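You operate a simulated robot arm through the tools that you are given. There is no shell and no other tool. Be economical: measure what you need, move in short steps, check, and stop when the job is done.

You are at the controls of a simulated robot arm. One attempt, no reset.

JOB
Pour the teal paint left in the pot back into its own can.
Fine: both cans stay in the drip tray; pot back where it stood; lid on again; the other can stays shut. Set down upright: paint pot.

The check looks at the end state, three seconds after you hand in, the way a careful person would. Anything else that was tipped, shoved, dropped, spilled or broken makes it a failure. A push-on lid holds only when it is set on centred and level and pressed home; a screw cap is set on level and turned clockwise until tight.

ROBOT AND FRAMES
A 7-joint arm with a three-finger gripper on a trunk, on a base that drives. Base frame: it is fixed to the floor where the robot stands at the start and does not move with it; the origin is under the middle of the robot, x ahead of it, y to its left, z up. Readings come in cm, rad, newtons and seconds.
Its first joint turns from -2.897 to 2.897 rad. Places, roughly: top of the grey box [80, -30, 100]. Payload 2.69 kg.
The tool frame sits at the grasp point between the pads (the TCP): z along the fingers, y along the line on which they close. The tips reach 2.9 cm beyond it. Largest opening 12 cm; the body of the gripper starts 7.8 cm behind the TCP.
Orientation is that of the tool frame in the base frame, as a unit quaternion [w, x, y, z]. With the fingers straight down and closing along the base's y, the tool's x points along the base's -x, its y along +y and its z along -z.

CONTROLS
- The arm moves only by the tool servo_tool. Its argument "deltas" is a list that holds one entry, the list of rows, each a list of 7 numbers: the turn, a rotation vector about the base's x, y, z in rad, then the shift along the base's x, y, z in mm, then the finger opening in mm, from 0 to 120. In form: [[[ax, ay, az, dx, dy, dz, hand], ...]]. A call has 1 to 12 rows; each row is the pose to reach, as a shift and turn from the pose commanded when the call began. A row lasts 0.2 s, in which the tool goes at most 5 cm and 0.15 rad; a call with a longer step from one row to the next is refused whole, and so is a gripper value outside its range. Where a pose cannot be reached the arm comes as near as it can. A force on the tool above 60 N (or 10 N above the force at the start of the call, whichever is more), or a blocked arm, ends the call early, and 0.2 s more pass. The fingers move at their own pace and stop on an object; they squeeze with about 41 N. The grip force told is the motor's: it shows also when the fingers shut on nothing. Time passes only in rows, and 0.2 s behind the last, so rows that repeat a pose let the fingers close. The reply holds the time, the measured pose of the TCP, the force on the tool along the base axes, the opening and the grip force, in the units named above and with some noise, with the torque about the TCP (base axes, N m) and any sound that the robot's microphone picked up.
- Cameras (640 x 400 px; columns grow to the right, rows downward): "scene" is now at [26.35, 13.09, 144.62]; the picture's right is [-0.69, -0.72, 0.00], its down [-0.31, 0.30, -0.90] and it looks along [0.65, -0.63, -0.43] (base axes); focal length 214 px, centre (320, 200). "wrist" rides on the gripper at [6.3, 0, -10.4] in the tool frame; the picture's right is [0.01, 1.00, 0.00], its down [-0.83, 0.00, -0.56] and it looks along [-0.56, 0.00, 0.83] (tool axes); focal length 275 px, centre (320, 200). There is no depth. A picture from a camera that has moved, and an enlarged one, comes with that camera's place and axes in the base frame and with its lens. The place of the scene camera against the robot may be out by one fixed shift of up to 2.5 cm in any direction.
- capture(camera): a new picture of that camera. No time passes.
- raise_lower(by): slides the trunk up (or, below 0, down) by that many cm; the arm and the scene camera ride with it, the base frame stays. It gives what a move gives, with no picture.
- steer(legs): drives the robot by 1 to 6 legs, each [ahead, left, turn to the left] in cm, cm and rad, along the robot's own axes; the way and the turn of a leg run together, so that a leg with both is an arc; at most 150 cm and 3.142 rad a leg. The arm and the cameras ride along, it lands a little off, and it stops where it bumps. It gives what a move gives.
- pan_tilt(pan, tilt): turns the head with the scene camera to pan (to the left, within 2.496 rad either way) and tilt (down, from -0.506 to 1.204), counted from straight ahead of the robot. It gives what a move gives.
- zoom(camera, box): a new picture of the part [left, top, right, bottom] of that camera's present view, enlarged. No time passes.
- job_done(): hands the job in; it is judged then, once.

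Go step by step. Nothing tells you exact positions but the pictures and the camera data: compare them with the known pose of the tool, close in by small moves and look again before you grip or let go. The budget is 120 turns and 98 pictures, counting those below and the enlarged ones. Unless the task says otherwise, let go and move clear before handing in, and close with one line.

The tools are called after ">>>" as name(argument=value, ...) on one line, values as JSON. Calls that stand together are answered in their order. servo_tool: Moves the arm, as the interface text tells. Its arguments: {"type":"object","properties":{"deltas":{"type":"array","items":{"type":"array","items":{"type":"array","items":{"type":"number"}}}}},"required":["deltas"]} The other tools are called the same way: raise_lower (by) slides the trunk up or down; steer (legs) drives the base; pan_tilt (pan, tilt) turns the head that bears the scene camera; capture (camera) takes a picture; zoom (camera, box) takes an enlarged picture of a part of a camera's view; job_done () hands the job in.

At the start:

```text
time: 0.0
tool_pos: [43.86, -25.52, 135.36]
orientation: [0.0, 0.002, 1.0, -0.001]
force: [0.5, 0.0, 0.3]
torque: [-0.02, -0.05, -0.02]
grip_width: 11.98
finger_force: 0.0
trunk travel left (down, up): [-40.0, 18.6]
robot x, y, heading: [0.09, -0.17, -0.003]
head pan, tilt: [-0.766, 0.445]
```

scene: 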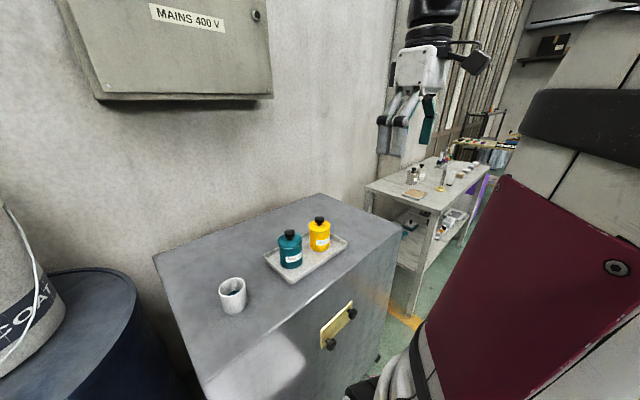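
wrist: 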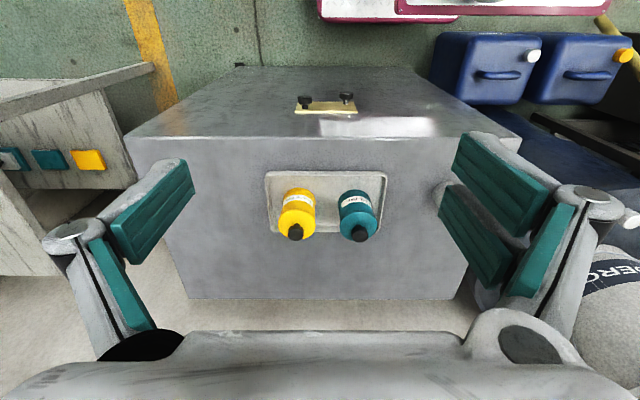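

I see a white pot and a drip tray with a teal and a yellow can on the grey box. I'll look closer first.

>>> zoom(camera="scene", box=[200, 200, 360, 320])

>>> zoom(camera="wrist", box=[240, 150, 420, 260])

```text
3.33 times, centred on (280, 260) of scene
camera zoom: at [26.35, 13.09, 144.62], right [-0.69, -0.72, 0.0], down [-0.31, 0.3, -0.9], along [0.65, -0.63, -0.43], focal length 715 px, centre (453, 0)
```

zoom: 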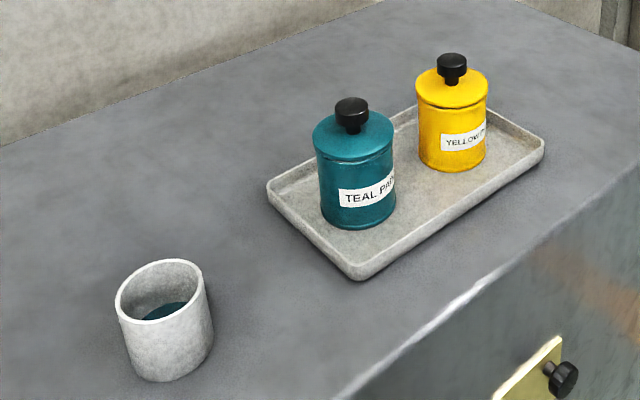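

```text
3.56 times, centred on (330, 205) of wrist
camera zoom: at [37.57, -25.6, 145.73], right [0.0, 1.0, 0.0], down [0.83, 0.0, 0.56], along [0.56, 0.0, -0.83], focal length 979 px, centre (284, 182)
```

zoom: 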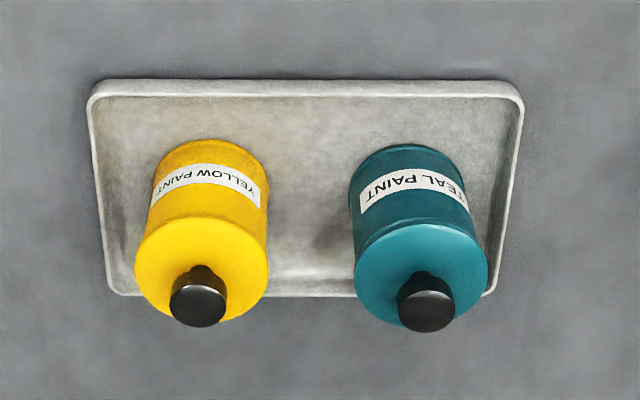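

>>> servo_tool(deltas=[[[0, 0, 0, 25, 39, -26, 120], [0, 0, 0, 50, 78, -52, 120], [0, 0, 0, 75, 116, -78, 120], [0, 0, 0, 100, 155, -100, 120], [0, 0, 0, 100, 155, -100, 120]]])

>>> capture(camera="wrist")

```text
refused: row 1 steps farther than a row can; nothing moved
```

```text
93 pictures are left
camera wrist: at [37.57, -25.6, 145.73], right [0.0, 1.0, 0.0], down [0.83, 0.0, 0.56], along [0.56, 0.0, -0.83], focal length 275 px, centre (320, 200)
```

wrist: 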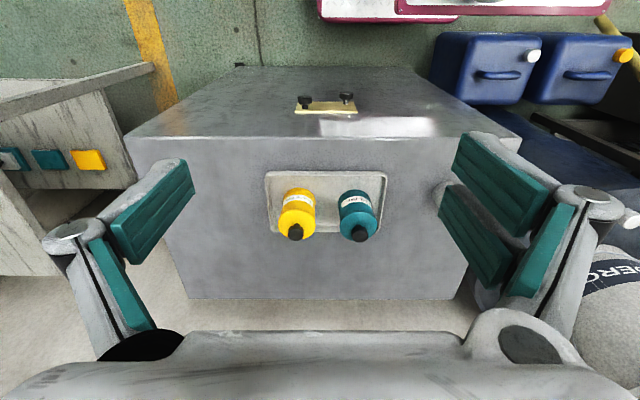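

The step was slightly too long; I repeat it with smaller steps.

>>> servo_tool(deltas=[[[0, 0, 0, 20, 31, -20, 120], [0, 0, 0, 40, 62, -40, 120], [0, 0, 0, 60, 93, -60, 120], [0, 0, 0, 80, 124, -80, 120], [0, 0, 0, 100, 155, -100, 120], [0, 0, 0, 100, 155, -100, 120]]])

>>> capture(camera="wrist")

>>> zoom(camera="wrist", box=[200, 120, 420, 260])

```text
time: 1.4
tool_pos: [54.0, -10.11, 125.48]
orientation: [0.0, 0.0, 1.0, -0.001]
force: [-0.2, 0.3, -0.2]
torque: [0.0, 0.0, 0.0]
grip_width: 11.99
finger_force: 0.1
trunk travel left (down, up): [-40.0, 18.6]
robot x, y, heading: [-0.11, 0.42, -0.004]
head pan, tilt: [-0.766, 0.445]
```

```text
92 pictures are left
camera wrist: at [47.56, -10.09, 135.76], right [0.0, 1.0, 0.0], down [0.83, 0.0, 0.56], along [0.56, 0.0, -0.83], focal length 275 px, centre (320, 200)
```

wrist: 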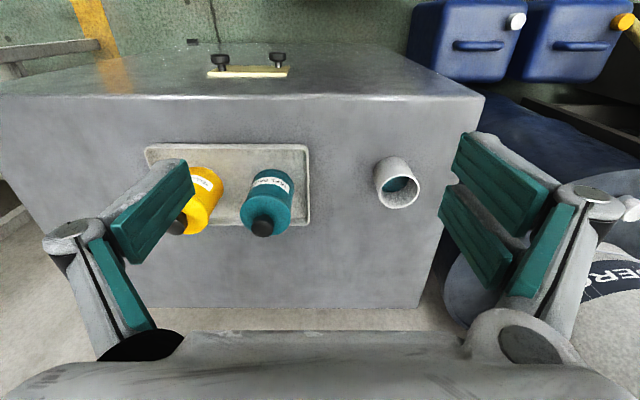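

```text
2.86 times, centred on (310, 190) of wrist
camera zoom: at [47.56, -10.09, 135.76], right [0.0, 1.0, 0.0], down [0.83, 0.0, 0.56], along [0.56, 0.0, -0.83], focal length 786 px, centre (349, 229)
```

zoom: 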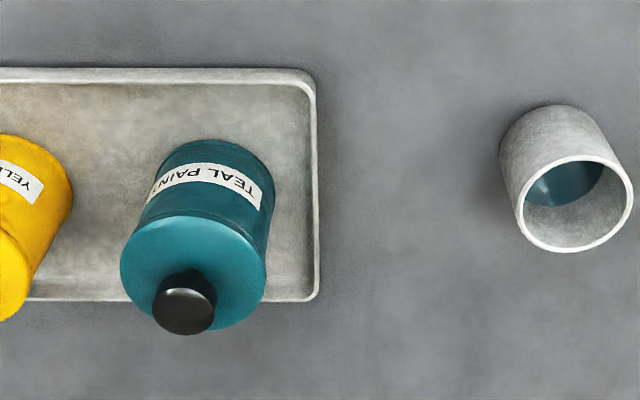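

The two wrist views suggest the box top may be nearer z≈96. I'll take another view closer to triangulate the can.

>>> servo_tool(deltas=[[[0, 0, 0, 25, -20, -20, 120], [0, 0, 0, 50, -40, -40, 120], [0, 0, 0, 75, -60, -60, 120], [0, 0, 0, 90, -80, -75, 120], [0, 0, 0, 90, -80, -75, 120]]])

>>> capture(camera="wrist")

>>> capture(camera="scene")

```text
time: 2.6
tool_pos: [62.9, -18.24, 118.04]
orientation: [0.0, 0.001, 1.0, -0.001]
force: [0.6, -0.9, -0.3]
torque: [0.02, 0.04, 0.01]
grip_width: 11.98
finger_force: 0.1
trunk travel left (down, up): [-40.0, 18.6]
robot x, y, heading: [-0.45, -0.11, 0.002]
head pan, tilt: [-0.766, 0.445]
```

```text
90 pictures are left
camera wrist: at [56.56, -18.25, 128.33], right [0.0, 1.0, 0.0], down [0.83, 0.0, 0.56], along [0.56, 0.0, -0.83], focal length 275 px, centre (320, 200)
```

wrist: 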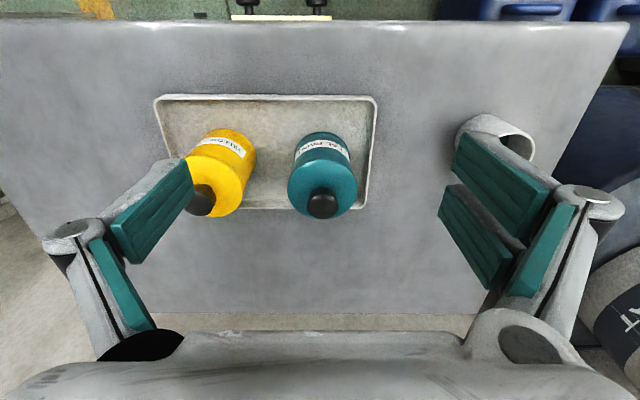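

```text
89 pictures are left
camera scene: at [26.34, 13.09, 144.62], right [-0.69, -0.72, 0.0], down [-0.31, 0.3, -0.9], along [0.65, -0.63, -0.43], focal length 214 px, centre (320, 200)
```

scene: 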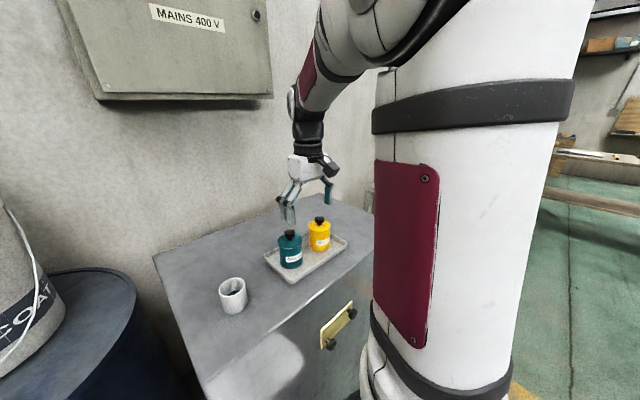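

Triangulating three views gives the teal knob at about (72, -18) with its top near z 106.5. I move above it with a narrower opening.

>>> servo_tool(deltas=[[[0, 0, 0, 45, 2, -15, 70], [0, 0, 0, 91, 2, -30, 70], [0, 0, 0, 91, 2, -65, 70], [0, 0, 0, 91, 2, -65, 70]]])

>>> capture(camera="wrist")

>>> zoom(camera="scene", box=[240, 140, 400, 280])

```text
time: 3.6
tool_pos: [71.97, -17.85, 111.31]
orientation: [0.0, 0.001, 1.0, -0.001]
force: [1.0, 0.1, 0.5]
torque: [-0.02, -0.02, 0.01]
grip_width: 6.98
finger_force: 0.0
trunk travel left (down, up): [-40.0, 18.6]
robot x, y, heading: [-0.11, 0.29, -0.001]
head pan, tilt: [-0.766, 0.445]
```

```text
88 pictures are left
camera wrist: at [65.61, -17.98, 121.71], right [0.0, 1.0, 0.0], down [0.83, 0.0, 0.56], along [0.56, 0.0, -0.83], focal length 275 px, centre (320, 200)
```

wrist: 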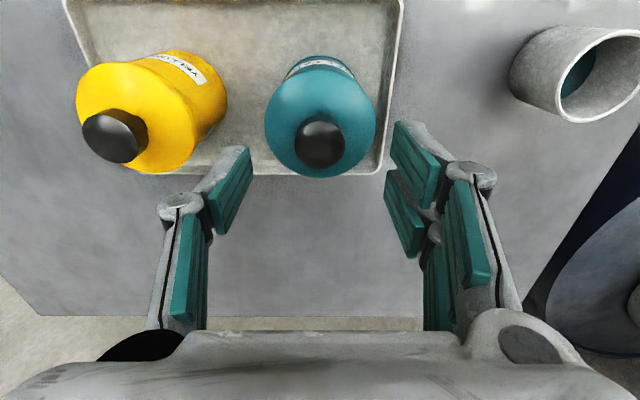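

```text
2.86 times, centred on (320, 210) of scene
camera zoom: at [26.34, 13.09, 144.62], right [-0.69, -0.72, 0.0], down [-0.31, 0.3, -0.9], along [0.65, -0.63, -0.43], focal length 613 px, centre (320, 171)
```

zoom: 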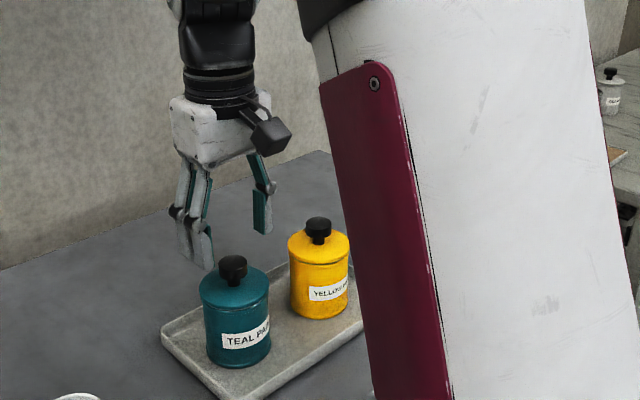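

The knob is at about (71.6, -17.9), its top near z 107 and the lid top near z 104. I lower so the tips stay just above the lid.

>>> servo_tool(deltas=[[[0, 0, 0, -4, 0, -15, 70], [0, 0, 0, -4, 0, -30, 70], [0, 0, 0, -4, 0, -36, 70], [0, 0, 0, -4, 0, -36, 70]]])

>>> capture(camera="wrist")

>>> zoom(camera="scene", box=[260, 180, 340, 280])

```text
time: 4.6
tool_pos: [71.6, -17.94, 107.83]
orientation: [0.0, 0.001, 1.0, 0.001]
force: [0.4, 0.1, 1.2]
torque: [-0.01, -0.03, 0.0]
grip_width: 6.99
finger_force: 0.0
trunk travel left (down, up): [-40.0, 18.6]
robot x, y, heading: [-0.1, -0.11, 0.003]
head pan, tilt: [-0.766, 0.445]
```

```text
86 pictures are left
camera wrist: at [65.27, -17.88, 118.16], right [0.0, 1.0, 0.0], down [0.83, 0.0, 0.56], along [0.56, 0.0, -0.83], focal length 275 px, centre (320, 200)
```

wrist: 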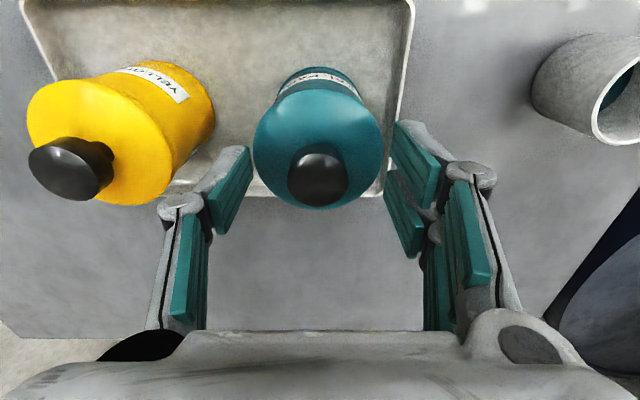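

```text
4.00 times, centred on (300, 230) of scene
camera zoom: at [26.35, 13.09, 144.62], right [-0.69, -0.72, 0.0], down [-0.31, 0.3, -0.9], along [0.65, -0.63, -0.43], focal length 858 px, centre (400, 80)
```

zoom: 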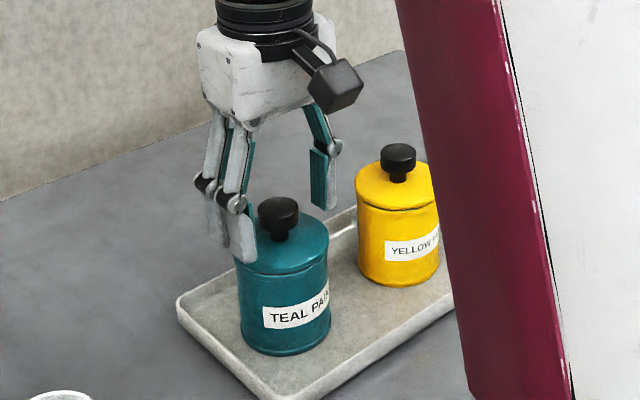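

>>> servo_tool(deltas=[[[0, 0, 0, 0, 0, -5, 70], [0, 0, 0, 0, 0, -5, 30], [0, 0, 0, 0, 0, -5, 15], [0, 0, 0, 0, 0, -5, 15], [0, 0, 0, 0, 0, -5, 15]]])

>>> capture(camera="wrist")

```text
time: 5.8
tool_pos: [71.6, -17.98, 107.3]
orientation: [-0.001, 0.0, 1.0, -0.002]
force: [-0.3, -2.8, 0.4]
torque: [-0.15, 0.0, -0.04]
grip_width: 2.75
finger_force: 40.7
trunk travel left (down, up): [-40.0, 18.6]
robot x, y, heading: [-0.15, 0.02, -0.0]
head pan, tilt: [-0.766, 0.445]
```

```text
84 pictures are left
camera wrist: at [65.3, -17.93, 117.65], right [0.0, 1.0, 0.0], down [0.83, 0.0, 0.56], along [0.56, 0.0, -0.83], focal length 275 px, centre (320, 200)
```

wrist: 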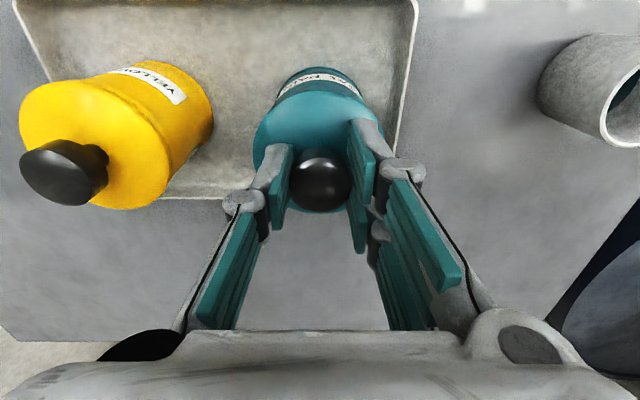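

Knob gripped at 2.75 cm. I pull up a little and check whether the lid comes or the can comes with it.

>>> servo_tool(deltas=[[[0, 0, 0, 0, 0, 2, 15], [0, 0, 0, 0, 0, 4, 15], [0, 0, 0, 0, 0, 5, 15]]])

>>> zoom(camera="scene", box=[260, 200, 340, 280])

```text
time: 6.6
tool_pos: [71.67, -17.88, 107.85]
orientation: [0.0, 0.0, 1.0, 0.0]
force: [0.3, -0.1, -0.2]
torque: [0.03, 0.0, -0.02]
grip_width: 2.75
finger_force: 40.6
trunk travel left (down, up): [-40.0, 18.6]
robot x, y, heading: [0.01, -0.26, -0.0]
head pan, tilt: [-0.766, 0.445]
```

```text
5.00 times, centred on (300, 240) of scene
camera zoom: at [26.35, 13.09, 144.62], right [-0.69, -0.72, 0.0], down [-0.31, 0.3, -0.9], along [0.65, -0.63, -0.43], focal length 1072 px, centre (420, 0)
```

zoom: 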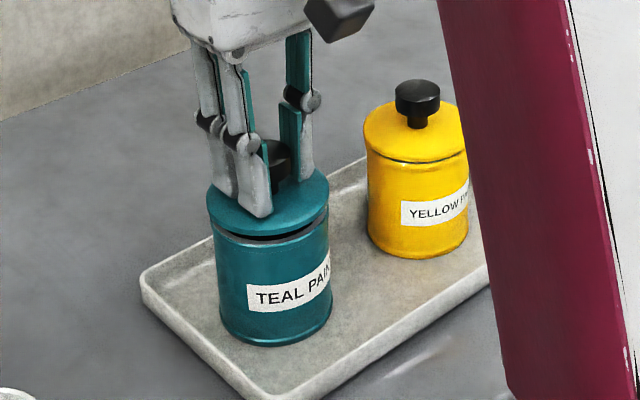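

The lid lifts off freely. I raise it and look at the open can.

>>> servo_tool(deltas=[[[0, 0, 0, 0, 0, 25, 15], [0, 0, 0, 0, 0, 60, 15], [0, 0, 0, 45, 15, 60, 15], [0, 0, 0, 90, 50, 60, 15], [0, 0, 0, 130, 80, 60, 15], [0, 0, 0, 150, 100, 60, 15], [0, 0, 0, 150, 100, 60, 15]]])

>>> zoom(camera="scene", box=[220, 160, 360, 280])

>>> capture(camera="wrist")

```text
refused: row 4 steps farther than a row can; nothing moved
```

```text
3.33 times, centred on (290, 220) of scene
camera zoom: at [26.35, 13.09, 144.62], right [-0.69, -0.72, 0.0], down [-0.31, 0.3, -0.9], along [0.65, -0.63, -0.43], focal length 715 px, centre (420, 133)
```

zoom: 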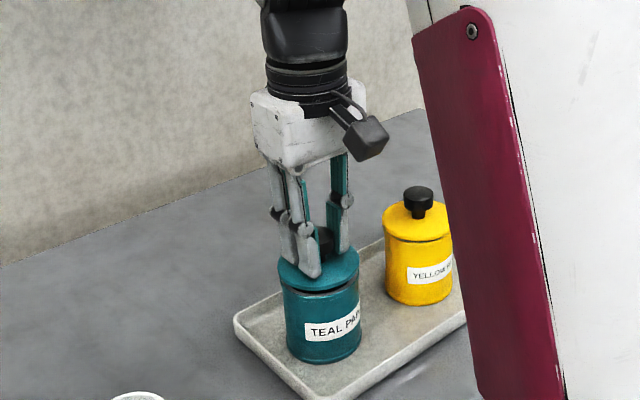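

```text
81 pictures are left
camera wrist: at [65.31, -17.87, 118.15], right [0.0, 1.0, 0.0], down [0.83, 0.0, 0.56], along [0.56, 0.0, -0.83], focal length 275 px, centre (320, 200)
```

wrist: 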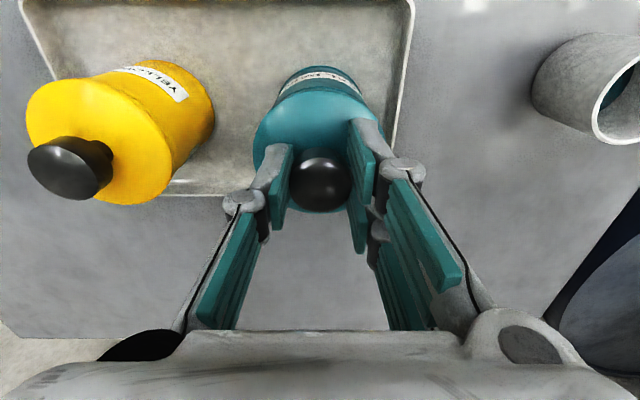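

Same move again, with steps within the limit.

>>> servo_tool(deltas=[[[0, 0, 0, 0, 0, 25, 15], [0, 0, 0, 0, 0, 60, 15], [0, 0, 0, 35, 20, 60, 15], [0, 0, 0, 70, 40, 60, 15], [0, 0, 0, 105, 60, 60, 15], [0, 0, 0, 130, 80, 60, 15], [0, 0, 0, 150, 100, 60, 15], [0, 0, 0, 150, 100, 60, 15]]])

>>> zoom(camera="scene", box=[200, 120, 380, 300])

>>> capture(camera="wrist")

```text
time: 8.4
tool_pos: [86.83, -7.92, 113.92]
orientation: [0.001, 0.0, 1.0, 0.0]
force: [-0.6, 0.2, -0.5]
torque: [0.0, -0.01, -0.03]
grip_width: 2.71
finger_force: 40.8
trunk travel left (down, up): [-40.0, 18.6]
robot x, y, heading: [-0.44, 0.24, -0.003]
head pan, tilt: [-0.766, 0.445]
```

```text
2.22 times, centred on (290, 210) of scene
camera zoom: at [26.35, 13.09, 144.62], right [-0.69, -0.72, 0.0], down [-0.31, 0.3, -0.9], along [0.65, -0.63, -0.43], focal length 477 px, centre (387, 178)
```

zoom: 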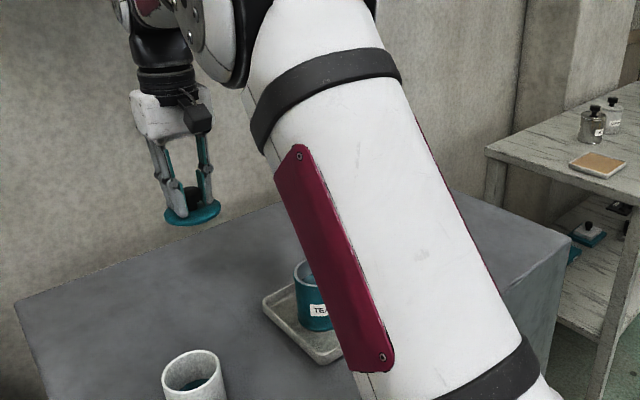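

```text
79 pictures are left
camera wrist: at [80.45, -8.02, 124.17], right [0.0, 1.0, 0.0], down [0.83, 0.0, 0.56], along [0.56, 0.0, -0.83], focal length 275 px, centre (320, 200)
```

wrist: 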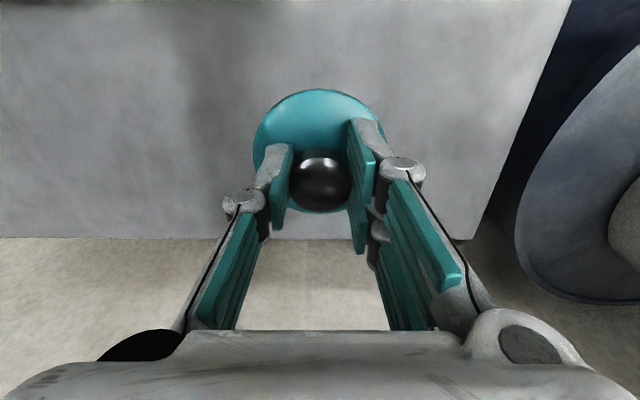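

Lid is held over free box surface at (86.8, -8). I lower it toward the box and feel for contact.

>>> servo_tool(deltas=[[[0, 0, 0, 0, 0, -40, 15], [0, 0, 0, 0, 0, -80, 15], [0, 0, 0, 0, 0, -100, 15], [0, 0, 0, 0, 0, -105, 15], [0, 0, 0, 0, 0, -105, 15]]])

>>> zoom(camera="scene", box=[200, 120, 380, 300])

>>> capture(camera="wrist")

```text
time: 9.6
tool_pos: [86.74, -7.99, 103.2]
orientation: [0.001, 0.001, 1.0, 0.0]
force: [0.4, -0.4, -0.5]
torque: [-0.03, 0.0, 0.03]
grip_width: 2.71
finger_force: 41.4
trunk travel left (down, up): [-40.0, 18.6]
robot x, y, heading: [0.07, 0.02, -0.003]
head pan, tilt: [-0.766, 0.445]
```

```text
2.22 times, centred on (290, 210) of scene
camera zoom: at [26.35, 13.09, 144.62], right [-0.69, -0.72, 0.0], down [-0.31, 0.3, -0.9], along [0.65, -0.63, -0.43], focal length 477 px, centre (387, 178)
```

zoom: 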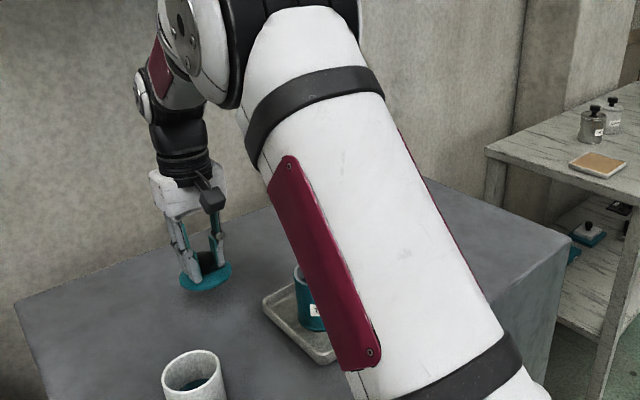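

```text
77 pictures are left
camera wrist: at [80.34, -8.03, 113.6], right [0.0, 1.0, 0.0], down [0.83, 0.0, 0.56], along [0.56, 0.0, -0.83], focal length 275 px, centre (320, 200)
```

wrist: 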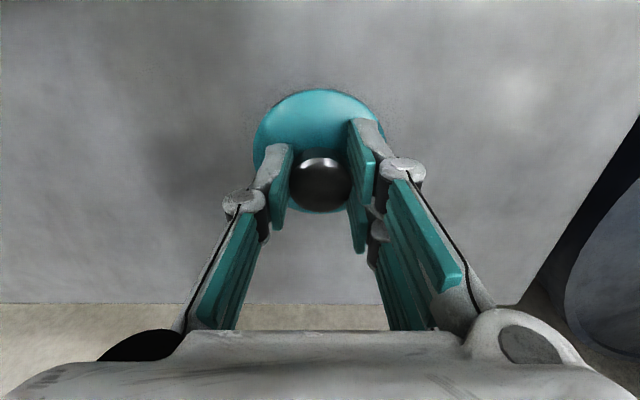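

>>> servo_tool(deltas=[[[0, 0, 0, 0, 0, -6, 15], [0, 0, 0, 0, 0, -12, 15], [0, 0, 0, 0, 0, -14, 15], [0, 0, 0, 0, 0, -14, 15]]])

```text
time: 10.6
tool_pos: [86.53, -7.78, 101.84]
orientation: [0.001, 0.001, 1.0, 0.0]
force: [-0.5, 0.3, -0.5]
torque: [0.0, 0.02, -0.01]
grip_width: 2.74
finger_force: 40.8
trunk travel left (down, up): [-40.0, 18.6]
robot x, y, heading: [-0.36, 0.02, -0.001]
head pan, tilt: [-0.766, 0.445]
```

>>> servo_tool(deltas=[[[0, 0, 0, 0, 0, -4, 15], [0, 0, 0, 0, 0, -8, 15], [0, 0, 0, 0, 0, -8, 15]]])

>>> zoom(camera="scene", box=[240, 160, 300, 220])

```text
time: 11.4
tool_pos: [86.63, -7.87, 100.99]
orientation: [0.0, 0.001, 1.0, 0.0]
force: [1.2, 0.8, -0.2]
torque: [-0.04, 0.01, -0.02]
grip_width: 2.69
finger_force: 40.7
trunk travel left (down, up): [-40.0, 18.6]
robot x, y, heading: [-0.01, 0.34, -0.001]
head pan, tilt: [-0.766, 0.445]
```

```text
6.67 times, centred on (270, 190) of scene
camera zoom: at [26.35, 13.09, 144.62], right [-0.69, -0.72, 0.0], down [-0.31, 0.3, -0.9], along [0.65, -0.63, -0.43], focal length 1430 px, centre (653, 267)
```

zoom: 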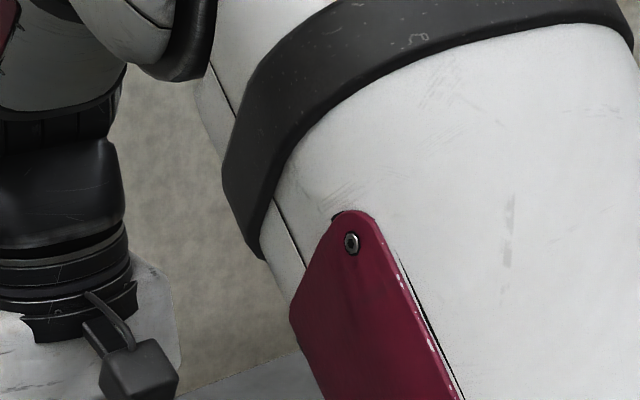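

>>> servo_tool(deltas=[[[0, 0, 0, 0, 0, -3, 15], [0, 0, 0, 0, 0, -6, 15], [0, 0, 0, 0, 0, -6, 15]]])

>>> zoom(camera="scene", box=[230, 200, 310, 250])

```text
time: 12.2
tool_pos: [86.6, -8.08, 100.38]
orientation: [0.0, 0.001, 1.0, 0.0]
force: [0.2, -0.3, 0.8]
torque: [-0.01, 0.01, 0.01]
grip_width: 2.72
finger_force: 40.9
trunk travel left (down, up): [-40.0, 18.6]
robot x, y, heading: [-0.31, -0.41, 0.001]
head pan, tilt: [-0.766, 0.445]
```

```text
8.00 times, centred on (270, 225) of scene
camera zoom: at [26.35, 13.09, 144.62], right [-0.69, -0.72, 0.0], down [-0.31, 0.3, -0.9], along [0.65, -0.63, -0.43], focal length 1716 px, centre (720, 0)
```

zoom: 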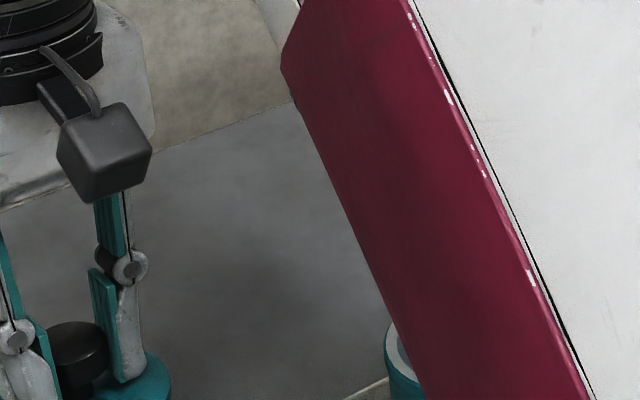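

>>> servo_tool(deltas=[[[0, 0, 0, 0, 0, -3, 15], [0, 0, 0, 0, 0, -6, 15], [0, 0, 0, 0, 0, -6, 15]]])

>>> zoom(camera="scene", box=[240, 220, 300, 260])

```text
time: 13.0
tool_pos: [86.53, -7.82, 99.82]
orientation: [0.0, 0.002, 1.0, 0.0]
force: [0.2, 0.5, -0.6]
torque: [-0.01, 0.0, 0.01]
grip_width: 2.7
finger_force: 40.8
trunk travel left (down, up): [-40.0, 18.6]
robot x, y, heading: [0.01, 0.02, -0.001]
head pan, tilt: [-0.766, 0.445]
```

```text
10.00 times, centred on (270, 240) of scene
camera zoom: at [26.35, 13.09, 144.62], right [-0.69, -0.72, 0.0], down [-0.31, 0.3, -0.9], along [0.65, -0.63, -0.43], focal length 2145 px, centre (820, -200)
```

zoom: 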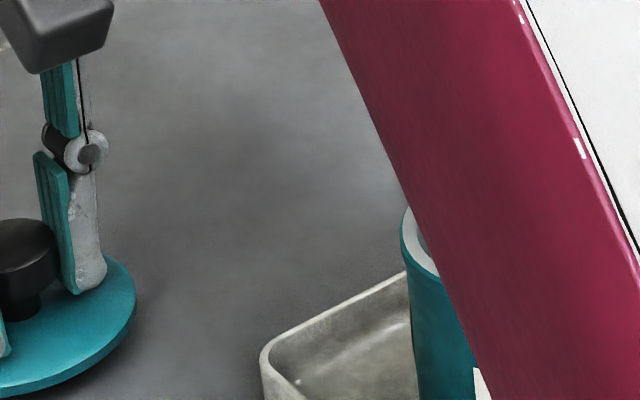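

>>> servo_tool(deltas=[[[0, 0, 0, 0, 0, -2, 15], [0, 0, 0, 0, 0, -4, 15], [0, 0, 0, 0, 0, -4, 15]]])

>>> zoom(camera="scene", box=[225, 220, 285, 260])

```text
time: 13.8
tool_pos: [86.69, -7.89, 99.37]
orientation: [0.0, 0.001, 1.0, 0.0]
force: [0.5, 0.1, 3.4]
torque: [0.07, 0.03, -0.01]
grip_width: 2.72
finger_force: 41.0
trunk travel left (down, up): [-40.0, 18.6]
robot x, y, heading: [0.05, -0.11, 0.001]
head pan, tilt: [-0.766, 0.445]
```

```text
10.00 times, centred on (255, 240) of scene
camera zoom: at [26.33, 13.09, 144.63], right [-0.69, -0.72, 0.0], down [-0.31, 0.3, -0.9], along [0.65, -0.63, -0.43], focal length 2145 px, centre (970, -200)
```

zoom: 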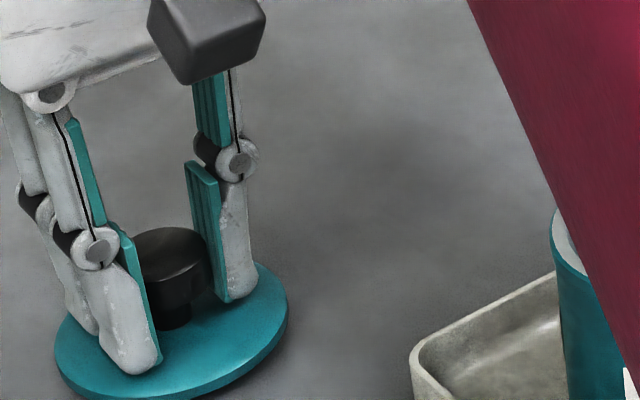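

Contact at 3.4 N. I release and rise.

>>> servo_tool(deltas=[[[0, 0, 0, 0, 0, 0, 70], [0, 0, 0, 0, 0, 0, 70], [0, 0, 0, 0, 0, 40, 70], [0, 0, 0, 0, 0, 80, 70], [0, 0, 0, -40, 0, 100, 70], [0, 0, 0, -80, 0, 120, 100], [0, 0, 0, -120, 20, 130, 120], [0, 0, 0, -160, 40, 140, 120], [0, 0, 0, -200, 60, 150, 120], [0, 0, 0, -240, 80, 160, 120], [0, 0, 0, -280, 80, 170, 120], [0, 0, 0, -300, 80, 180, 120]]])

>>> capture(camera="wrist")

>>> zoom(camera="scene", box=[200, 180, 360, 320])

```text
time: 16.4
tool_pos: [56.4, 0.31, 117.37]
orientation: [0.0, 0.0, 1.0, -0.001]
force: [-0.7, -0.3, 0.1]
torque: [0.02, 0.03, 0.03]
grip_width: 12.02
finger_force: 0.0
trunk travel left (down, up): [-40.0, 18.6]
robot x, y, heading: [0.23, -0.08, -0.001]
head pan, tilt: [-0.766, 0.445]
```

```text
72 pictures are left
camera wrist: at [50.11, 0.18, 127.75], right [0.0, 1.0, 0.0], down [0.83, 0.0, 0.56], along [0.56, 0.0, -0.83], focal length 275 px, centre (320, 200)
```

wrist: 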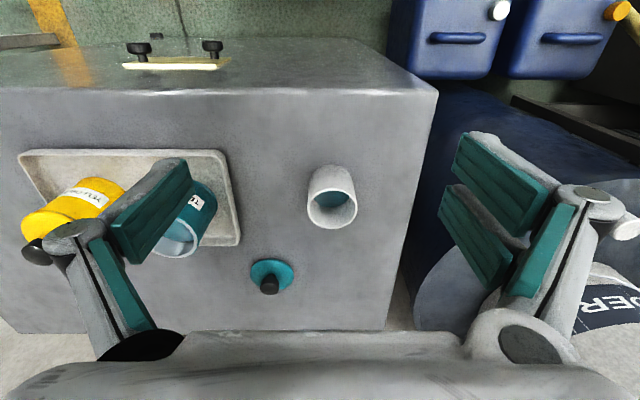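

```text
2.86 times, centred on (280, 250) of scene
camera zoom: at [26.38, 13.09, 144.61], right [-0.69, -0.72, 0.0], down [-0.31, 0.3, -0.9], along [0.65, -0.63, -0.43], focal length 613 px, centre (434, 57)
```

zoom: 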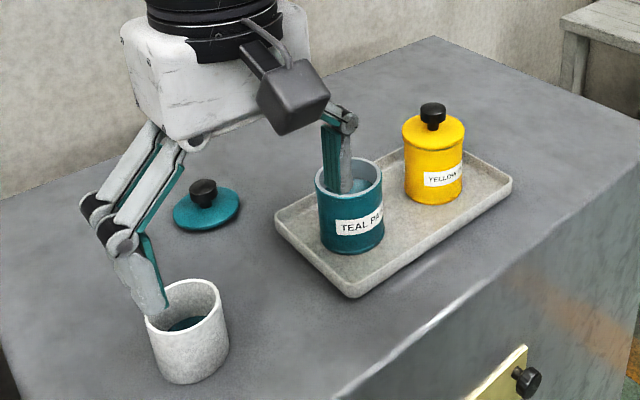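

The lid rests flat behind, and the teal can is open. The pot is at about (69.3, 1.7), z 95–101. I'll pitch the tool forward to about 37° below horizontal so I can grip the pot from the side and pour by rolling sideways.

>>> servo_tool(deltas=[[[0, -0.13, 0, 5, 2, -5, 120], [0, -0.26, 0, 10, 4, -10, 120], [0, -0.4, 0, 15, 6, -20, 120], [0, -0.53, 0, 20, 8, -30, 120], [0, -0.66, 0, 25, 10, -40, 120], [0, -0.79, 0, 30, 12, -50, 120], [0, -0.925, 0, 36, 14, -55, 120], [0, -0.925, 0, 36, 14, -55, 120]]])

>>> capture(camera="wrist")

>>> capture(camera="scene")

```text
time: 18.2
tool_pos: [65.13, 2.29, 117.85]
orientation: [0.446, 0.001, 0.895, -0.001]
force: [0.0, -0.1, 0.4]
torque: [0.03, 0.02, -0.01]
grip_width: 11.99
finger_force: 0.0
out of reach, approached as far as the arm can: row 5, 6, 7, 8
trunk travel left (down, up): [-40.0, 18.6]
robot x, y, heading: [0.19, 0.11, 0.003]
head pan, tilt: [-0.766, 0.445]
```

```text
70 pictures are left
camera wrist: at [53.03, 2.19, 119.06], right [0.0, 1.0, 0.0], down [0.06, 0.0, 1.0], along [1.0, 0.0, -0.06], focal length 275 px, centre (320, 200)
```

wrist: 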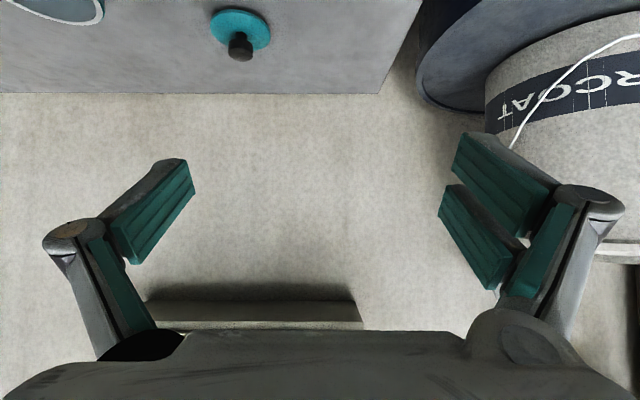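

```text
69 pictures are left
camera scene: at [26.34, 13.09, 144.62], right [-0.69, -0.72, 0.0], down [-0.31, 0.3, -0.9], along [0.65, -0.63, -0.43], focal length 214 px, centre (320, 200)
```

scene: 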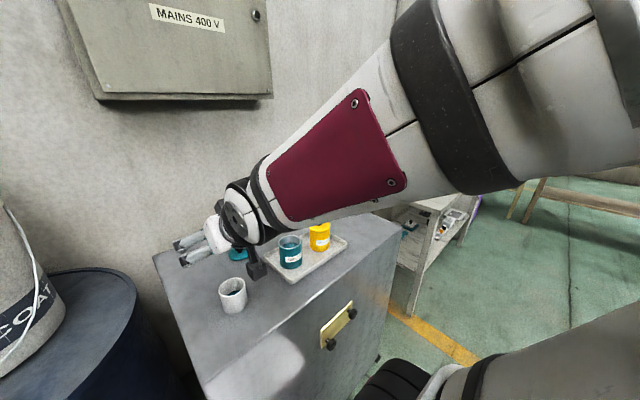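

The tool pitched but could not come low enough; lowering the trunk should help.

>>> raise_lower(by=-10)

>>> servo_tool(deltas=[[[0, 0, 0, 0, 0, 0, 120], [0, 0, 0, 0, 0, 0, 120]]])

>>> capture(camera="scene")

```text
time: 19.5
tool_pos: [69.93, 2.19, 108.04]
orientation: [0.445, 0.0, 0.896, 0.0]
force: [0.0, -0.5, 0.0]
torque: [0.0, 0.02, 0.01]
grip_width: 11.97
finger_force: 0.1
trunk travel left (down, up): [-30.0, 28.6]
robot x, y, heading: [-0.01, 0.27, -0.001]
head pan, tilt: [-0.766, 0.445]
```

```text
time: 20.1
tool_pos: [69.91, 2.19, 108.13]
orientation: [0.445, 0.001, 0.895, -0.001]
force: [-0.1, 0.2, 0.4]
torque: [-0.01, -0.03, -0.02]
grip_width: 12.01
finger_force: 0.1
trunk travel left (down, up): [-30.0, 28.6]
robot x, y, heading: [-0.41, -0.18, -0.002]
head pan, tilt: [-0.766, 0.445]
```

```text
68 pictures are left
camera scene: at [31.42, 13.09, 134.67], right [-0.69, -0.72, 0.0], down [-0.31, 0.3, -0.9], along [0.65, -0.63, -0.43], focal length 214 px, centre (320, 200)
```

scene: 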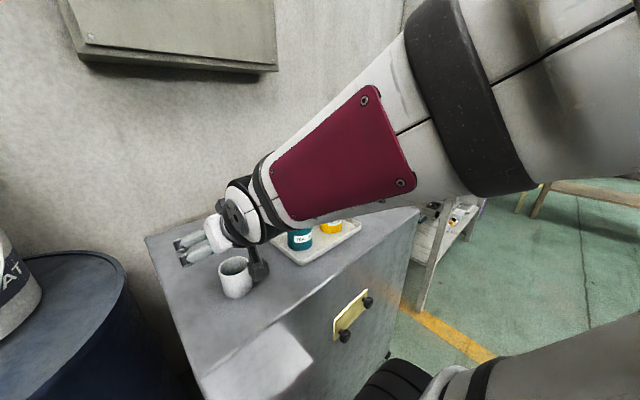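

>>> servo_tool(deltas=[[[0, 0, 0, -3, -4, -15, 120], [0, 0, 0, -6, -4, -30, 120], [0, 0, 0, -8, -4, -40, 120], [0, 0, 0, -8, -4, -40, 120]]])

>>> capture(camera="scene")

>>> capture(camera="wrist")

```text
time: 21.1
tool_pos: [71.36, 2.14, 106.84]
orientation: [0.444, 0.001, 0.896, -0.001]
force: [-0.3, -0.1, -0.3]
torque: [0.02, -0.01, 0.0]
grip_width: 12.0
finger_force: 0.0
out of reach, approached as far as the arm can: row 1, 2, 3, 4
trunk travel left (down, up): [-30.0, 28.6]
robot x, y, heading: [0.19, -0.17, 0.001]
head pan, tilt: [-0.766, 0.445]
```

```text
67 pictures are left
camera scene: at [31.43, 13.09, 134.67], right [-0.69, -0.72, 0.0], down [-0.31, 0.3, -0.9], along [0.65, -0.63, -0.43], focal length 214 px, centre (320, 200)
```

scene: 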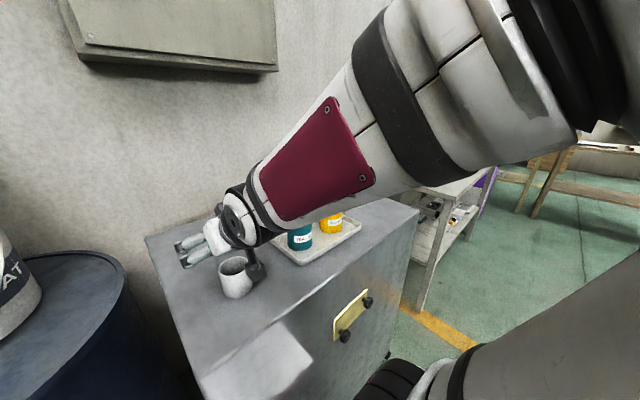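

```text
66 pictures are left
camera wrist: at [59.1, 2.03, 108.15], right [0.0, 1.0, 0.0], down [0.06, 0.0, 1.0], along [1.0, 0.0, -0.06], focal length 275 px, centre (320, 200)
```

wrist: 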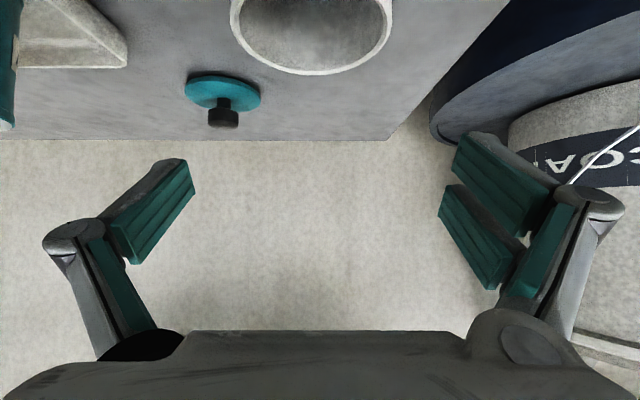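

The limit is a minimum reach at this pitch; I'll drive the robot back 13 cm so the pot lies farther out.

>>> steer(legs=[[-13, 0, 0]])

>>> servo_tool(deltas=[[[0, 0, 0, 0, 0, 0, 120]]])

>>> capture(camera="wrist")

>>> capture(camera="scene")

```text
time: 22.4
tool_pos: [58.04, 2.02, 106.96]
orientation: [0.444, 0.001, 0.896, -0.001]
force: [-0.4, -0.6, 0.4]
torque: [0.01, 0.02, -0.03]
grip_width: 12.0
finger_force: 0.0
trunk travel left (down, up): [-30.0, 28.6]
robot x, y, heading: [-13.26, -0.31, 0.003]
head pan, tilt: [-0.766, 0.445]
```

```text
time: 22.8
tool_pos: [57.98, 2.1, 106.88]
orientation: [0.444, 0.001, 0.896, 0.0]
force: [0.6, 0.2, 1.0]
torque: [-0.03, -0.04, -0.01]
grip_width: 11.98
finger_force: 0.1
trunk travel left (down, up): [-30.0, 28.6]
robot x, y, heading: [-13.12, 0.21, -0.003]
head pan, tilt: [-0.766, 0.445]
```

```text
65 pictures are left
camera wrist: at [45.88, 2.02, 108.15], right [0.0, 1.0, 0.0], down [0.06, 0.0, 1.0], along [1.0, 0.0, -0.06], focal length 275 px, centre (320, 200)
```

wrist: 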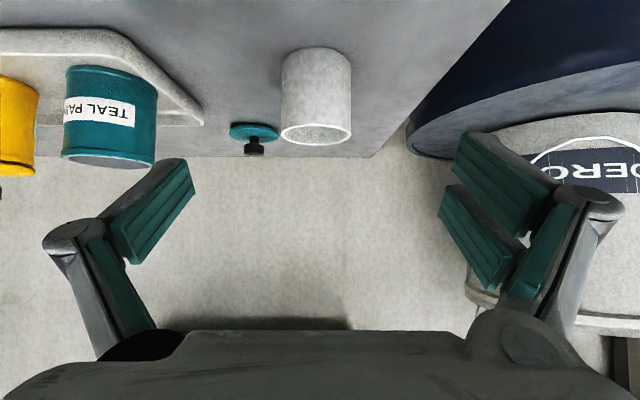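

```text
64 pictures are left
camera scene: at [18.21, 13.09, 134.67], right [-0.69, -0.72, 0.0], down [-0.31, 0.3, -0.9], along [0.65, -0.63, -0.43], focal length 214 px, centre (320, 200)
```

scene: 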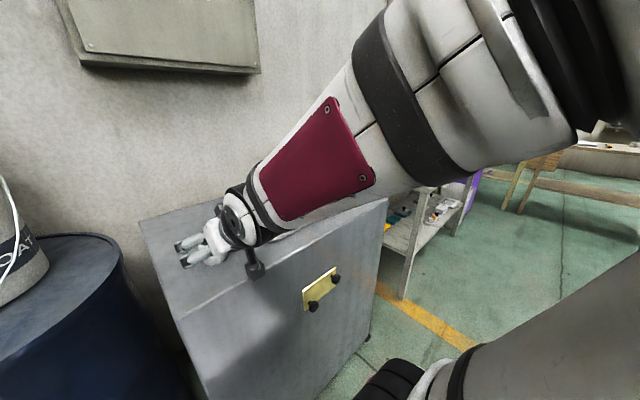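

The pot axis is at y≈1.75, with rim z≈101 and base z≈95.3. I approach along the tool axis in two stages.

>>> servo_tool(deltas=[[[0, 0, 0, 20, -3, -10, 120], [0, 0, 0, 40, -3, -22, 120], [0, 0, 0, 60, -3, -38, 120], [0, 0, 0, 80, -3, -55, 120], [0, 0, 0, 80, -3, -55, 120]]])

>>> capture(camera="wrist")

```text
time: 24.0
tool_pos: [66.03, 1.72, 101.37]
orientation: [0.443, 0.001, 0.896, 0.0]
force: [0.9, 0.2, -0.1]
torque: [-0.02, -0.04, -0.02]
grip_width: 12.03
finger_force: 0.0
trunk travel left (down, up): [-30.0, 28.6]
robot x, y, heading: [-13.08, -0.08, -0.0]
head pan, tilt: [-0.766, 0.445]
```

```text
63 pictures are left
camera wrist: at [53.86, 1.77, 102.63], right [0.0, 1.0, 0.0], down [0.06, 0.0, 1.0], along [1.0, 0.0, -0.06], focal length 275 px, centre (320, 200)
```

wrist: 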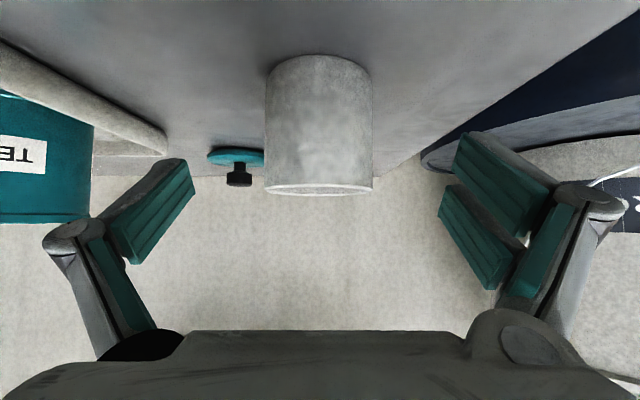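

>>> servo_tool(deltas=[[[0, 0, 0, 10, 0, -8, 120], [0, 0, 0, 20, 0, -16, 120], [0, 0, 0, 30, 0, -24, 120], [0, 0, 0, 30, 0, -24, 120]]])

>>> capture(camera="wrist")

>>> zoom(camera="scene", box=[160, 180, 320, 300])

```text
time: 25.0
tool_pos: [69.09, 1.97, 99.0]
orientation: [0.444, 0.001, 0.896, -0.001]
force: [0.4, 0.2, -0.4]
torque: [-0.02, -0.01, 0.03]
grip_width: 11.97
finger_force: 0.1
trunk travel left (down, up): [-30.0, 28.6]
robot x, y, heading: [-13.05, -0.04, 0.0]
head pan, tilt: [-0.766, 0.445]
```

```text
62 pictures are left
camera wrist: at [56.88, 1.78, 100.22], right [0.0, 1.0, 0.0], down [0.06, 0.0, 1.0], along [1.0, 0.0, -0.06], focal length 275 px, centre (320, 200)
```

wrist: 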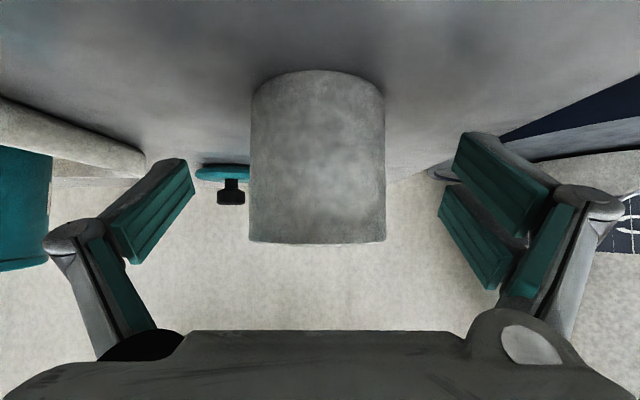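

```text
3.33 times, centred on (240, 240) of scene
camera zoom: at [18.21, 13.09, 134.67], right [-0.69, -0.72, 0.0], down [-0.31, 0.3, -0.9], along [0.65, -0.63, -0.43], focal length 715 px, centre (587, 67)
```

zoom: 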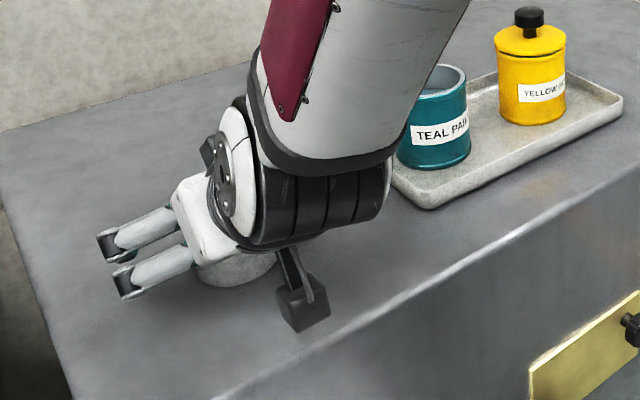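

The pot sits centred between the fingers. Before gripping, I'll rehearse the pour with an empty hand: back off, rise, and try the roll over the can at safe height.

>>> servo_tool(deltas=[[[0, 0, 0, -30, 0, 24, 120], [0, 0, 0, -60, 0, 50, 120], [0, 0, 0, -60, 0, 90, 100], [0, 0, 0, -40, -30, 120, 80], [0, 0, 0, -15, -70, 130, 70], [0, 0, 0, 5, -110, 140, 60], [0, 0, 0, 25, -145, 140, 60], [0, 0, 0, 25, -145, 140, 60]]])

>>> servo_tool(deltas=[[[0.15, 0, 0, 0, 0, 0, 60], [0.3, 0, 0, 0, 0, 0, 60], [0.45, 0, 0, 0, 0, 0, 60], [0.6, 0, 0, 0, 0, 0, 60], [0.75, 0, 0, 0, 0, 0, 60], [0.9, 0, 0, 0, 0, 0, 60], [1.05, 0, 0, 0, 0, 0, 60], [1.05, 0, 0, 0, 0, 0, 60]]])

>>> capture(camera="scene")

>>> capture(camera="wrist")

```text
time: 26.8
tool_pos: [71.71, -12.72, 113.1]
orientation: [0.444, 0.0, 0.896, 0.0]
force: [-0.3, -0.5, -0.1]
torque: [0.0, 0.01, -0.01]
grip_width: 5.97
finger_force: 0.1
trunk travel left (down, up): [-30.0, 28.6]
robot x, y, heading: [-13.33, 0.26, -0.002]
head pan, tilt: [-0.766, 0.445]
```

```text
time: 28.6
tool_pos: [71.59, -12.78, 112.94]
orientation: [0.384, 0.223, 0.775, 0.449]
force: [-0.2, -0.4, 0.3]
torque: [-0.03, -0.02, 0.03]
grip_width: 6.0
finger_force: 0.2
trunk travel left (down, up): [-30.0, 28.6]
robot x, y, heading: [-13.36, -0.29, -0.001]
head pan, tilt: [-0.766, 0.445]
```

```text
60 pictures are left
camera scene: at [18.21, 13.09, 134.67], right [-0.69, -0.72, 0.0], down [-0.31, 0.3, -0.9], along [0.65, -0.63, -0.43], focal length 214 px, centre (320, 200)
```

scene: 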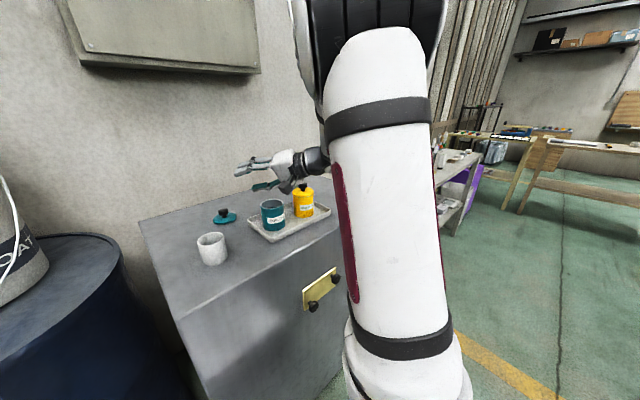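

```text
59 pictures are left
camera wrist: at [59.41, -13.92, 113.6], right [0.0, 0.5, 0.87], down [0.06, -0.86, 0.5], along [1.0, 0.05, -0.03], focal length 275 px, centre (320, 200)
```

wrist: 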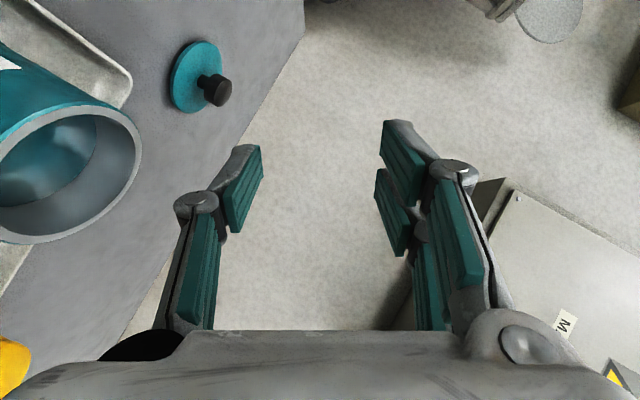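

Works to 60°. I extend to about 112°, shifting slightly as the lip geometry needs.

>>> servo_tool(deltas=[[[0.15, 0, 0, 0, 0, 0, 60], [0.3, 0, 0, 0, -4, 0, 60], [0.45, 0, 0, 0, -8, 0, 60], [0.6, 0, 0, 0, -12, 0, 60], [0.75, 0, 0, 0, -18, 0, 60], [0.9, 0, 0, 0, -24, 0, 60], [0.9, 0, 0, 0, -24, 0, 60]]])

>>> zoom(camera="scene", box=[200, 120, 360, 260])

>>> capture(camera="wrist")

```text
time: 30.2
tool_pos: [71.3, -15.1, 113.01]
orientation: [0.249, 0.367, 0.502, 0.742]
force: [0.3, -0.1, -0.5]
torque: [0.02, 0.01, 0.02]
grip_width: 6.01
finger_force: 0.0
trunk travel left (down, up): [-30.0, 28.6]
robot x, y, heading: [-13.44, 0.32, 0.001]
head pan, tilt: [-0.766, 0.445]
```

```text
2.86 times, centred on (280, 190) of scene
camera zoom: at [18.21, 13.09, 134.67], right [-0.69, -0.72, 0.0], down [-0.31, 0.3, -0.9], along [0.65, -0.63, -0.43], focal length 613 px, centre (434, 229)
```

zoom: 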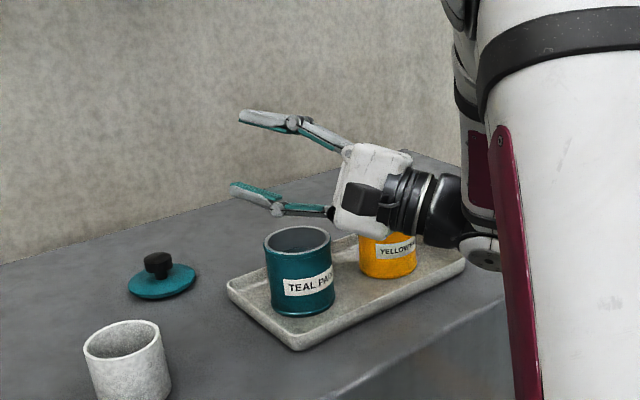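

```text
57 pictures are left
camera wrist: at [59.32, -16.36, 112.46], right [0.0, -0.37, 0.93], down [0.06, -0.93, -0.37], along [1.0, 0.06, 0.02], focal length 275 px, centre (320, 200)
```

wrist: 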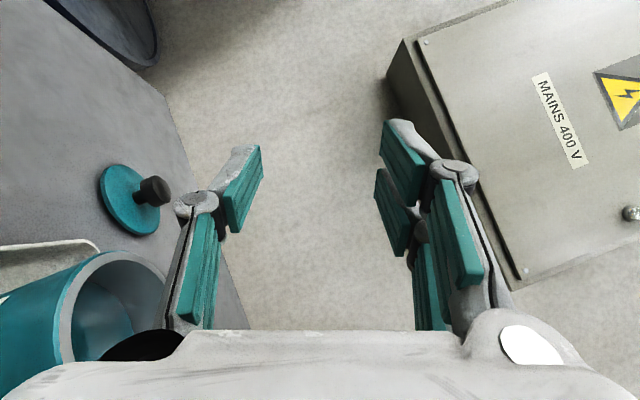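

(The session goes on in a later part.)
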